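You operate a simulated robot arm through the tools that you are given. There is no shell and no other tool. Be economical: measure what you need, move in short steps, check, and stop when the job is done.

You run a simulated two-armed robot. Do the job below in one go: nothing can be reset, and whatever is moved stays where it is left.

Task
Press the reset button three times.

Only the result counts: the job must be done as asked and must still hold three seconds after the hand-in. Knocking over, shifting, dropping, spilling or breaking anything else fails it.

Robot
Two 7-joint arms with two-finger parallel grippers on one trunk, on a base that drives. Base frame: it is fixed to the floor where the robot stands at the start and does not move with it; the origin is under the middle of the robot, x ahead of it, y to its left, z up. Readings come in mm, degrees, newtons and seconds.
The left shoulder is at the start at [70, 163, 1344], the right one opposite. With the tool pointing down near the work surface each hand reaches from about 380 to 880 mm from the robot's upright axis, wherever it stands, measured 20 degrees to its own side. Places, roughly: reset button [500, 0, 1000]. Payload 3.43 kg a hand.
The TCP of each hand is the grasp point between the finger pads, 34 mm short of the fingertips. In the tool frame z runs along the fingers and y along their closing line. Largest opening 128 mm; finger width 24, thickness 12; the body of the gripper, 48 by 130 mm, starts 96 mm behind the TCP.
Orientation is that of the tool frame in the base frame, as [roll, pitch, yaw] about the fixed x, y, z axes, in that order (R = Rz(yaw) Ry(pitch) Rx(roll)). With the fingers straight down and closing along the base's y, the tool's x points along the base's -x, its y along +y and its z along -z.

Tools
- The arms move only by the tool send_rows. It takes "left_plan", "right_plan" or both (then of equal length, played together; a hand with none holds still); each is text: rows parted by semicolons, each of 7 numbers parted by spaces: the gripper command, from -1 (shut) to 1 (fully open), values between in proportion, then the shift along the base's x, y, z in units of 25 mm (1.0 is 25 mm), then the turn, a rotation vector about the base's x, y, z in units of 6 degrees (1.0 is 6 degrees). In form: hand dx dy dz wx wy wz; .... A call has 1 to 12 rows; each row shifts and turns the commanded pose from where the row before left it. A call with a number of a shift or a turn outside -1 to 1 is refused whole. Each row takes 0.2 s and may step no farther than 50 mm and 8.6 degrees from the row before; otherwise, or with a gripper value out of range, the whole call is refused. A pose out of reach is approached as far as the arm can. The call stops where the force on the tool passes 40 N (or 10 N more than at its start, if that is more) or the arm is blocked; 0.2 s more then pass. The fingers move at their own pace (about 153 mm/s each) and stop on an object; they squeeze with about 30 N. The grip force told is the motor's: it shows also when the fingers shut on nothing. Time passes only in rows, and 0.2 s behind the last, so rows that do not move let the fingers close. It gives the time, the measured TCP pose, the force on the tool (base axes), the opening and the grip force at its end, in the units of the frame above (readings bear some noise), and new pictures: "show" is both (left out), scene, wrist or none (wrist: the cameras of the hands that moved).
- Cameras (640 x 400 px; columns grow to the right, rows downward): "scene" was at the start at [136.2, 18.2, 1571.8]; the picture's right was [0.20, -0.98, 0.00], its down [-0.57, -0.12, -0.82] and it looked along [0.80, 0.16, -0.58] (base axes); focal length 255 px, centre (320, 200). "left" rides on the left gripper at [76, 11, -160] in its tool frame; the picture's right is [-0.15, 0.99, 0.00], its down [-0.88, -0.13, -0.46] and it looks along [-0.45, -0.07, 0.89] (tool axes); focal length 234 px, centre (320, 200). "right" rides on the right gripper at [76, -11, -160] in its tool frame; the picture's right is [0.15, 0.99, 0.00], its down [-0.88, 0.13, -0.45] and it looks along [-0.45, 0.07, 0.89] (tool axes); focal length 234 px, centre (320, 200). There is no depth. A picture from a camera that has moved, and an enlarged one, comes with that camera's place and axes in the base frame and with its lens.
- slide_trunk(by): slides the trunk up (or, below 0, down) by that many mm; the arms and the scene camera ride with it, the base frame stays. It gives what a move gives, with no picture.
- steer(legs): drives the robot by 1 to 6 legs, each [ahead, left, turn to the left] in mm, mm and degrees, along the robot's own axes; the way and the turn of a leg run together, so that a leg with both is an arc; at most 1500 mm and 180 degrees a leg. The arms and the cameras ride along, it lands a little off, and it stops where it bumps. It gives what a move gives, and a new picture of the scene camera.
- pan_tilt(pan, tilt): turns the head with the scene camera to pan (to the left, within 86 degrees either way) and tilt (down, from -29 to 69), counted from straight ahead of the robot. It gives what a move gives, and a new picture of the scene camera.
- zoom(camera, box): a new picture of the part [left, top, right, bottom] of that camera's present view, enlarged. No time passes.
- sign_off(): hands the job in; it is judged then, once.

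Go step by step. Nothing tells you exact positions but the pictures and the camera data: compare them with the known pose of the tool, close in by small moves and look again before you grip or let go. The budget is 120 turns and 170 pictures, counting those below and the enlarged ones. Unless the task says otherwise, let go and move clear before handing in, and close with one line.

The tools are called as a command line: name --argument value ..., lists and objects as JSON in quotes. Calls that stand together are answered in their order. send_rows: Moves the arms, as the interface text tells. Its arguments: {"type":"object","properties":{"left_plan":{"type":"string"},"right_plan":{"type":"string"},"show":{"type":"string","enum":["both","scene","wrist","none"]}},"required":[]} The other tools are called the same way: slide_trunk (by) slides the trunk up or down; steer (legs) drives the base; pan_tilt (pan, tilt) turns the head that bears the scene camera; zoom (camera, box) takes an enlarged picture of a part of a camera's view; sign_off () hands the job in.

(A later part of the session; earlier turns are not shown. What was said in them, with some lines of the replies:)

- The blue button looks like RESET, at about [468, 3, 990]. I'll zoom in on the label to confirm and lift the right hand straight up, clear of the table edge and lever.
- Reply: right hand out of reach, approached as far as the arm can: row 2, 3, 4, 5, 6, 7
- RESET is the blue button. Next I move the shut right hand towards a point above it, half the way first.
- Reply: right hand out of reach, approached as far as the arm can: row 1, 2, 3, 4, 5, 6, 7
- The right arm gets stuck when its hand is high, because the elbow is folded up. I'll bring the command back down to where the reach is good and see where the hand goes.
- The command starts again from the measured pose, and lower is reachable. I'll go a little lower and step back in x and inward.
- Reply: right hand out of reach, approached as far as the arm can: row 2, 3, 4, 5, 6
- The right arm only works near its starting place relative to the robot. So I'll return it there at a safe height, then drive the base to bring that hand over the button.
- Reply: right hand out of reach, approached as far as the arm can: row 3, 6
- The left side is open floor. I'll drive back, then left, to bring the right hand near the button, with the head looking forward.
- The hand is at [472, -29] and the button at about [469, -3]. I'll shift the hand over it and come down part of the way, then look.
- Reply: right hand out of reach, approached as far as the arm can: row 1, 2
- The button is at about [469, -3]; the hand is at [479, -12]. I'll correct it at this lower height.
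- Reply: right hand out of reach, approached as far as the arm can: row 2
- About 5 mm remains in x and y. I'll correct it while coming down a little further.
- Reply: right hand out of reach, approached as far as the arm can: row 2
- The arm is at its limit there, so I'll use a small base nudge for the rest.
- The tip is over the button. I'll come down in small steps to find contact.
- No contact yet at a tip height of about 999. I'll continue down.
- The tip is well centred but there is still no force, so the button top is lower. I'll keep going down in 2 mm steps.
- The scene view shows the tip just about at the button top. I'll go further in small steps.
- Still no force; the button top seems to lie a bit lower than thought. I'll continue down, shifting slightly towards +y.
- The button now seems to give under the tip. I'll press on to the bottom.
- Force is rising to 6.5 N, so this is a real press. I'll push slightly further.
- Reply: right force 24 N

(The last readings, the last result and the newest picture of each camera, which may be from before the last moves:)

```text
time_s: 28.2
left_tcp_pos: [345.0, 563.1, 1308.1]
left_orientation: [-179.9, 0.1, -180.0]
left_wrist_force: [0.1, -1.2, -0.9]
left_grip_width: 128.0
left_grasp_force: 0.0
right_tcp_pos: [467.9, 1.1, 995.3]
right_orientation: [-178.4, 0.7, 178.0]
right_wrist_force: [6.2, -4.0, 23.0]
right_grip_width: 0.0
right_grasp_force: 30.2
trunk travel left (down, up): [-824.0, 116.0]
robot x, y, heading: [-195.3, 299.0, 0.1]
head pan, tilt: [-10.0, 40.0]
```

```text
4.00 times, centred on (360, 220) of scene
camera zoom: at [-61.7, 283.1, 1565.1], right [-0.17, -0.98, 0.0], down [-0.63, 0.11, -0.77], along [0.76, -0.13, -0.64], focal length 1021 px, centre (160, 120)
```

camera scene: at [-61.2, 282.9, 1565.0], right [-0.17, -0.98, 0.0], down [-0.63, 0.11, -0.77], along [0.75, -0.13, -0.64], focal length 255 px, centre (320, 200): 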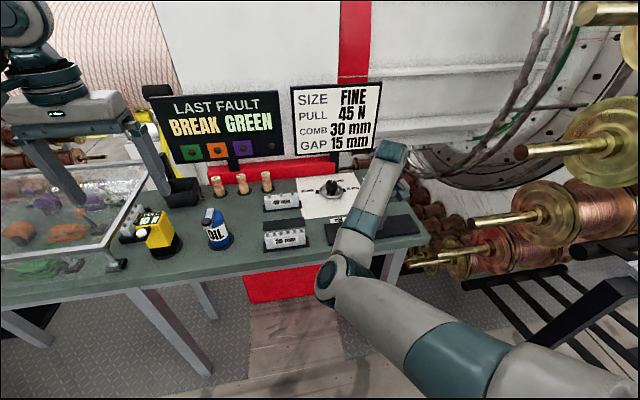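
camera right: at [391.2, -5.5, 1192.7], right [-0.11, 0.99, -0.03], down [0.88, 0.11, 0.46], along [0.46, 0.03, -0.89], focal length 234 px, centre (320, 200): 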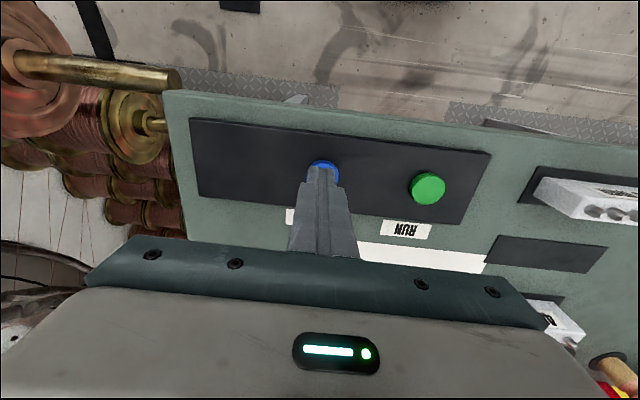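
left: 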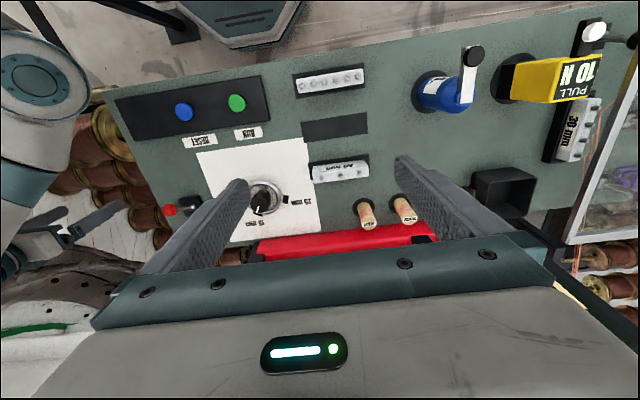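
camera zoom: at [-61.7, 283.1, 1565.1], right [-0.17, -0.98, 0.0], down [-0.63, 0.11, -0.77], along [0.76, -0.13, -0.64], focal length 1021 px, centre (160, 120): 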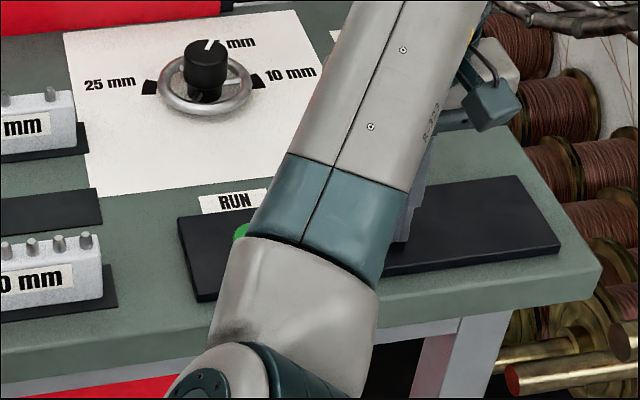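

23 N and about 8 mm of travel make press one. Now I release fully and check.

send_rows --right_plan "-1 0 0 0.3 0 0 0;-1 0 0 0.3 0 0 0;-1 0 0 0.2 0 0 0;-1 0 0 0 0 0 0" --show "scene"

zoom --camera "right" --box '[240, 120, 400, 220]'

zoom --camera "scene" --box '[362, 215, 394, 235]'

```text
time_s: 29.2
left_tcp_pos: [347.2, 562.7, 1307.2]
left_orientation: [180.0, -0.1, 180.0]
left_wrist_force: [0.0, -1.4, 0.5]
left_grip_width: 128.3
left_grasp_force: 0.0
right_tcp_pos: [468.4, 0.1, 1014.4]
right_orientation: [-178.6, 0.3, 178.0]
right_wrist_force: [0.5, -0.7, -0.6]
right_grip_width: 0.0
right_grasp_force: 30.0
trunk travel left (down, up): [-824.0, 116.0]
robot x, y, heading: [-192.7, 297.0, -0.2]
head pan, tilt: [-10.0, 40.0]
camera scene: at [-59.6, 282.1, 1564.6], right [-0.17, -0.98, 0.0], down [-0.63, 0.11, -0.77], along [0.75, -0.13, -0.64], focal length 255 px, centre (320, 200)
```

scene: 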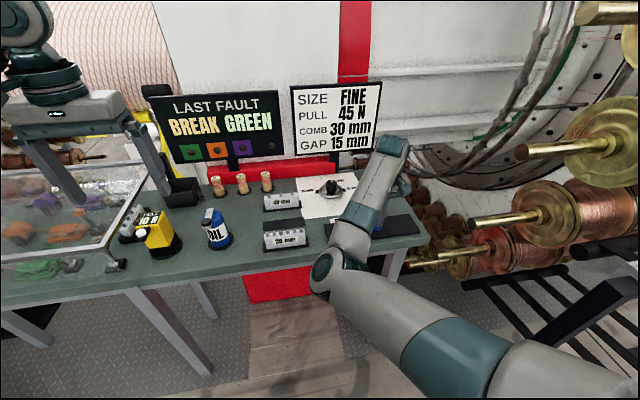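

```text
4.00 times, centred on (320, 170) of right
camera zoom: at [392.9, -2.9, 1173.7], right [-0.11, 0.99, -0.03], down [0.88, 0.11, 0.46], along [0.46, 0.03, -0.89], focal length 937 px, centre (320, 320)
```

zoom: 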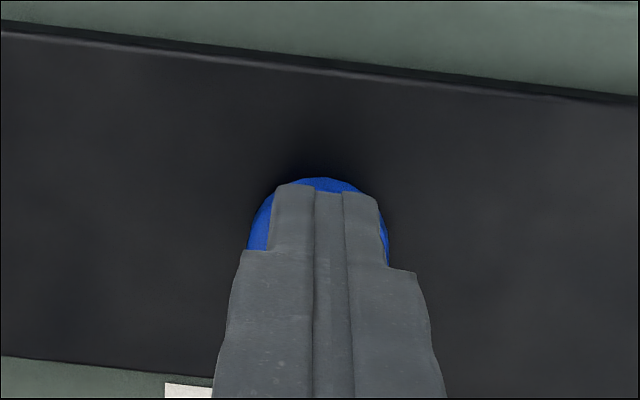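

```text
16.00 times, centred on (378, 225) of scene
camera zoom: at [-59.6, 282.1, 1564.6], right [-0.17, -0.98, 0.0], down [-0.63, 0.11, -0.77], along [0.75, -0.13, -0.64], focal length 4083 px, centre (-608, -200)
```

zoom: 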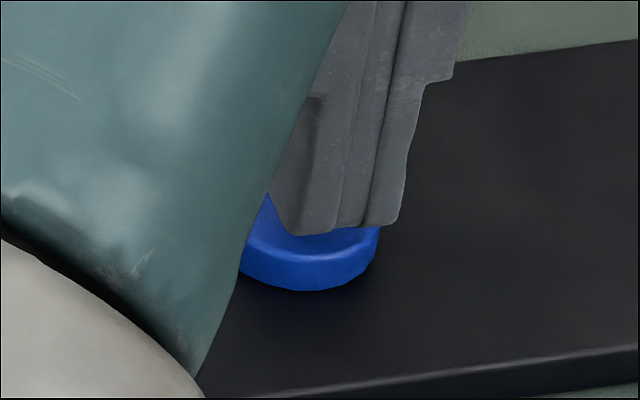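

The button sprang back up. For the second press I'll go to the same depth and then a touch deeper, to see whether the stop has been reached.

send_rows --right_plan "-1 0 0 -0.25 0 0 0;-1 0 0 -0.25 0 0 0;-1 0 0 -0.2 0 0 0;-1 0 0 -0.12 0 0 0;-1 0 0 -0.04 0 0 0;-1 0 0 0 0 0 0" --show "none"

zoom --camera "right" --box '[240, 120, 400, 220]'

```text
time_s: 30.6
left_tcp_pos: [342.3, 563.8, 1308.8]
left_orientation: [-179.8, 0.0, -180.0]
left_wrist_force: [-0.6, -0.1, -0.6]
left_grip_width: 128.2
left_grasp_force: 0.0
right_tcp_pos: [469.6, 0.3, 996.9]
right_orientation: [-178.4, 0.9, 178.1]
right_wrist_force: [10.8, -1.3, 32.1]
right_grip_width: 0.0
right_grasp_force: 29.9
trunk travel left (down, up): [-824.0, 116.0]
robot x, y, heading: [-192.3, 296.7, -0.0]
head pan, tilt: [-10.0, 40.0]
```

```text
4.00 times, centred on (320, 170) of right
camera zoom: at [391.8, -1.8, 1155.4], right [-0.11, 0.99, -0.03], down [0.88, 0.11, 0.47], along [0.47, 0.03, -0.88], focal length 937 px, centre (320, 320)
```

zoom: 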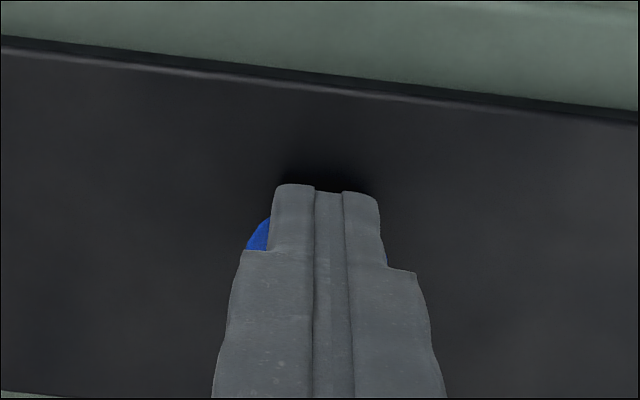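

At 32 N the depth is the same, so both presses reached the bottom. Next I release, then make the third press and release.

send_rows --right_plan "-1 0 0 0.3 0 0 0;-1 0 0 0.3 0 0 0;-1 0 0 0.2 0 0 0;-1 0 0 0 0 0 0;-1 0 0 0 0 0 0" --show "none"

zoom --camera "scene" --box '[362, 215, 394, 235]'

```text
time_s: 31.8
left_tcp_pos: [345.6, 562.5, 1307.8]
left_orientation: [-180.0, -0.1, -180.0]
left_wrist_force: [0.3, 0.7, 0.4]
left_grip_width: 128.1
left_grasp_force: 0.1
right_tcp_pos: [468.7, 0.6, 1011.8]
right_orientation: [-178.6, 0.4, 178.1]
right_wrist_force: [0.7, 0.4, -0.1]
right_grip_width: 0.1
right_grasp_force: 30.2
trunk travel left (down, up): [-824.0, 116.0]
robot x, y, heading: [-192.6, 298.7, 0.1]
head pan, tilt: [-10.0, 40.0]
```

```text
16.00 times, centred on (378, 225) of scene
camera zoom: at [-60.0, 282.4, 1564.7], right [-0.17, -0.98, 0.0], down [-0.63, 0.11, -0.77], along [0.75, -0.13, -0.64], focal length 4083 px, centre (-608, -200)
```

zoom: 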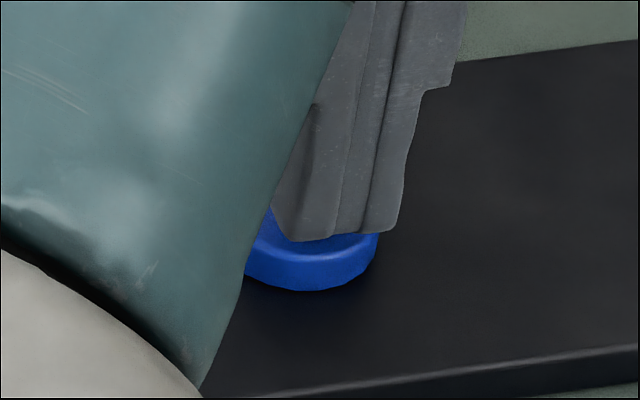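

The button is fully up with the tip clear of it. Now the third press.

send_rows --right_plan "-1 0 0 -0.25 0 0 0;-1 0 0 -0.25 0 0 0;-1 0 0 -0.2 0 0 0;-1 0 0 -0.08 0 0 0;-1 0 0 0 0 0 0" --show "none"

zoom --camera "right" --box '[240, 120, 400, 220]'

```text
time_s: 33.0
left_tcp_pos: [344.5, 564.0, 1308.8]
left_orientation: [-180.0, 0.0, -180.0]
left_wrist_force: [0.7, 0.2, -0.6]
left_grip_width: 127.8
left_grasp_force: 0.0
right_tcp_pos: [468.9, 0.1, 996.8]
right_orientation: [-178.4, 0.8, 178.0]
right_wrist_force: [6.6, -2.1, 22.8]
right_grip_width: 0.0
right_grasp_force: 30.3
trunk travel left (down, up): [-824.0, 116.0]
robot x, y, heading: [-192.9, 297.4, 0.1]
head pan, tilt: [-10.0, 40.0]
```

```text
4.00 times, centred on (320, 170) of right
camera zoom: at [392.1, -2.2, 1155.8], right [-0.11, 0.99, -0.03], down [0.88, 0.11, 0.46], along [0.46, 0.03, -0.89], focal length 937 px, centre (320, 320)
```

zoom: 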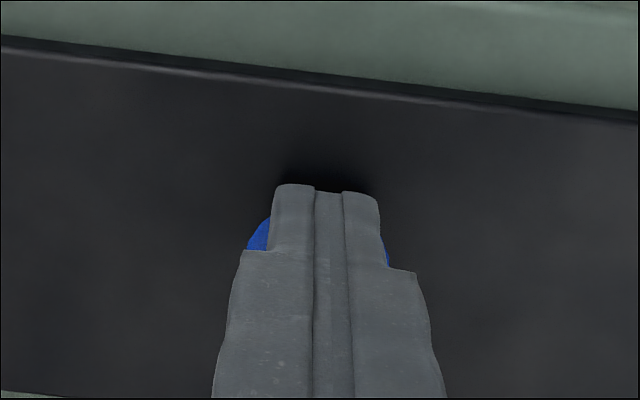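

The third press reached the same depth. I'll lift well clear.

send_rows --right_plan "-1 0 0 0.3 0 0 0;-1 0 0 0.4 0 0 0;-1 0 0 0.6 0 0 0;-1 0 0 0.6 0 0 0;-1 0 -0.3 0.6 0 0 0;-1 0 0 0 0 0 0"

```text
time_s: 34.4
left_tcp_pos: [345.5, 562.2, 1307.5]
left_orientation: [179.9, -0.1, 180.0]
left_wrist_force: [-0.7, 1.3, 0.0]
left_grip_width: 128.2
left_grasp_force: 0.0
right_tcp_pos: [469.5, -7.6, 1056.9]
right_orientation: [-178.6, 0.4, 178.2]
right_wrist_force: [0.5, 0.3, 0.1]
right_grip_width: 0.0
right_grasp_force: 29.8
trunk travel left (down, up): [-824.0, 116.0]
robot x, y, heading: [-190.7, 296.2, -0.3]
head pan, tilt: [-10.0, 40.0]
camera scene: at [-59.7, 282.3, 1564.7], right [-0.17, -0.98, 0.0], down [-0.63, 0.11, -0.77], along [0.75, -0.13, -0.64], focal length 255 px, centre (320, 200)
camera right: at [393.2, -10.5, 1215.4], right [-0.11, 0.99, -0.03], down [0.88, 0.11, 0.46], along [0.46, 0.03, -0.89], focal length 234 px, centre (320, 200)
```

scene: 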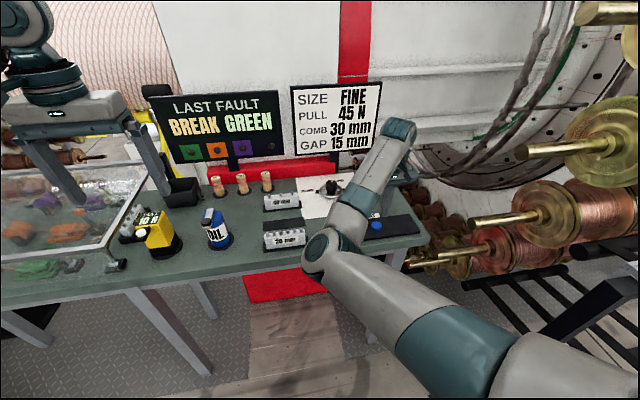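
right: 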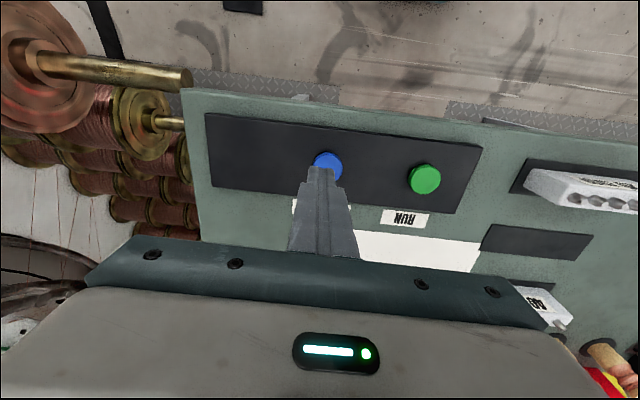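

The button is up, nothing else has moved, and the hand is clear. I'm handing in.

sign_off

```text
The job is handed in.
```

I pressed the blue RESET button three times, each a full push and release. The panel has no indicator, so I judged each press by depth and force. The hand is clear and nothing else appears to have moved.
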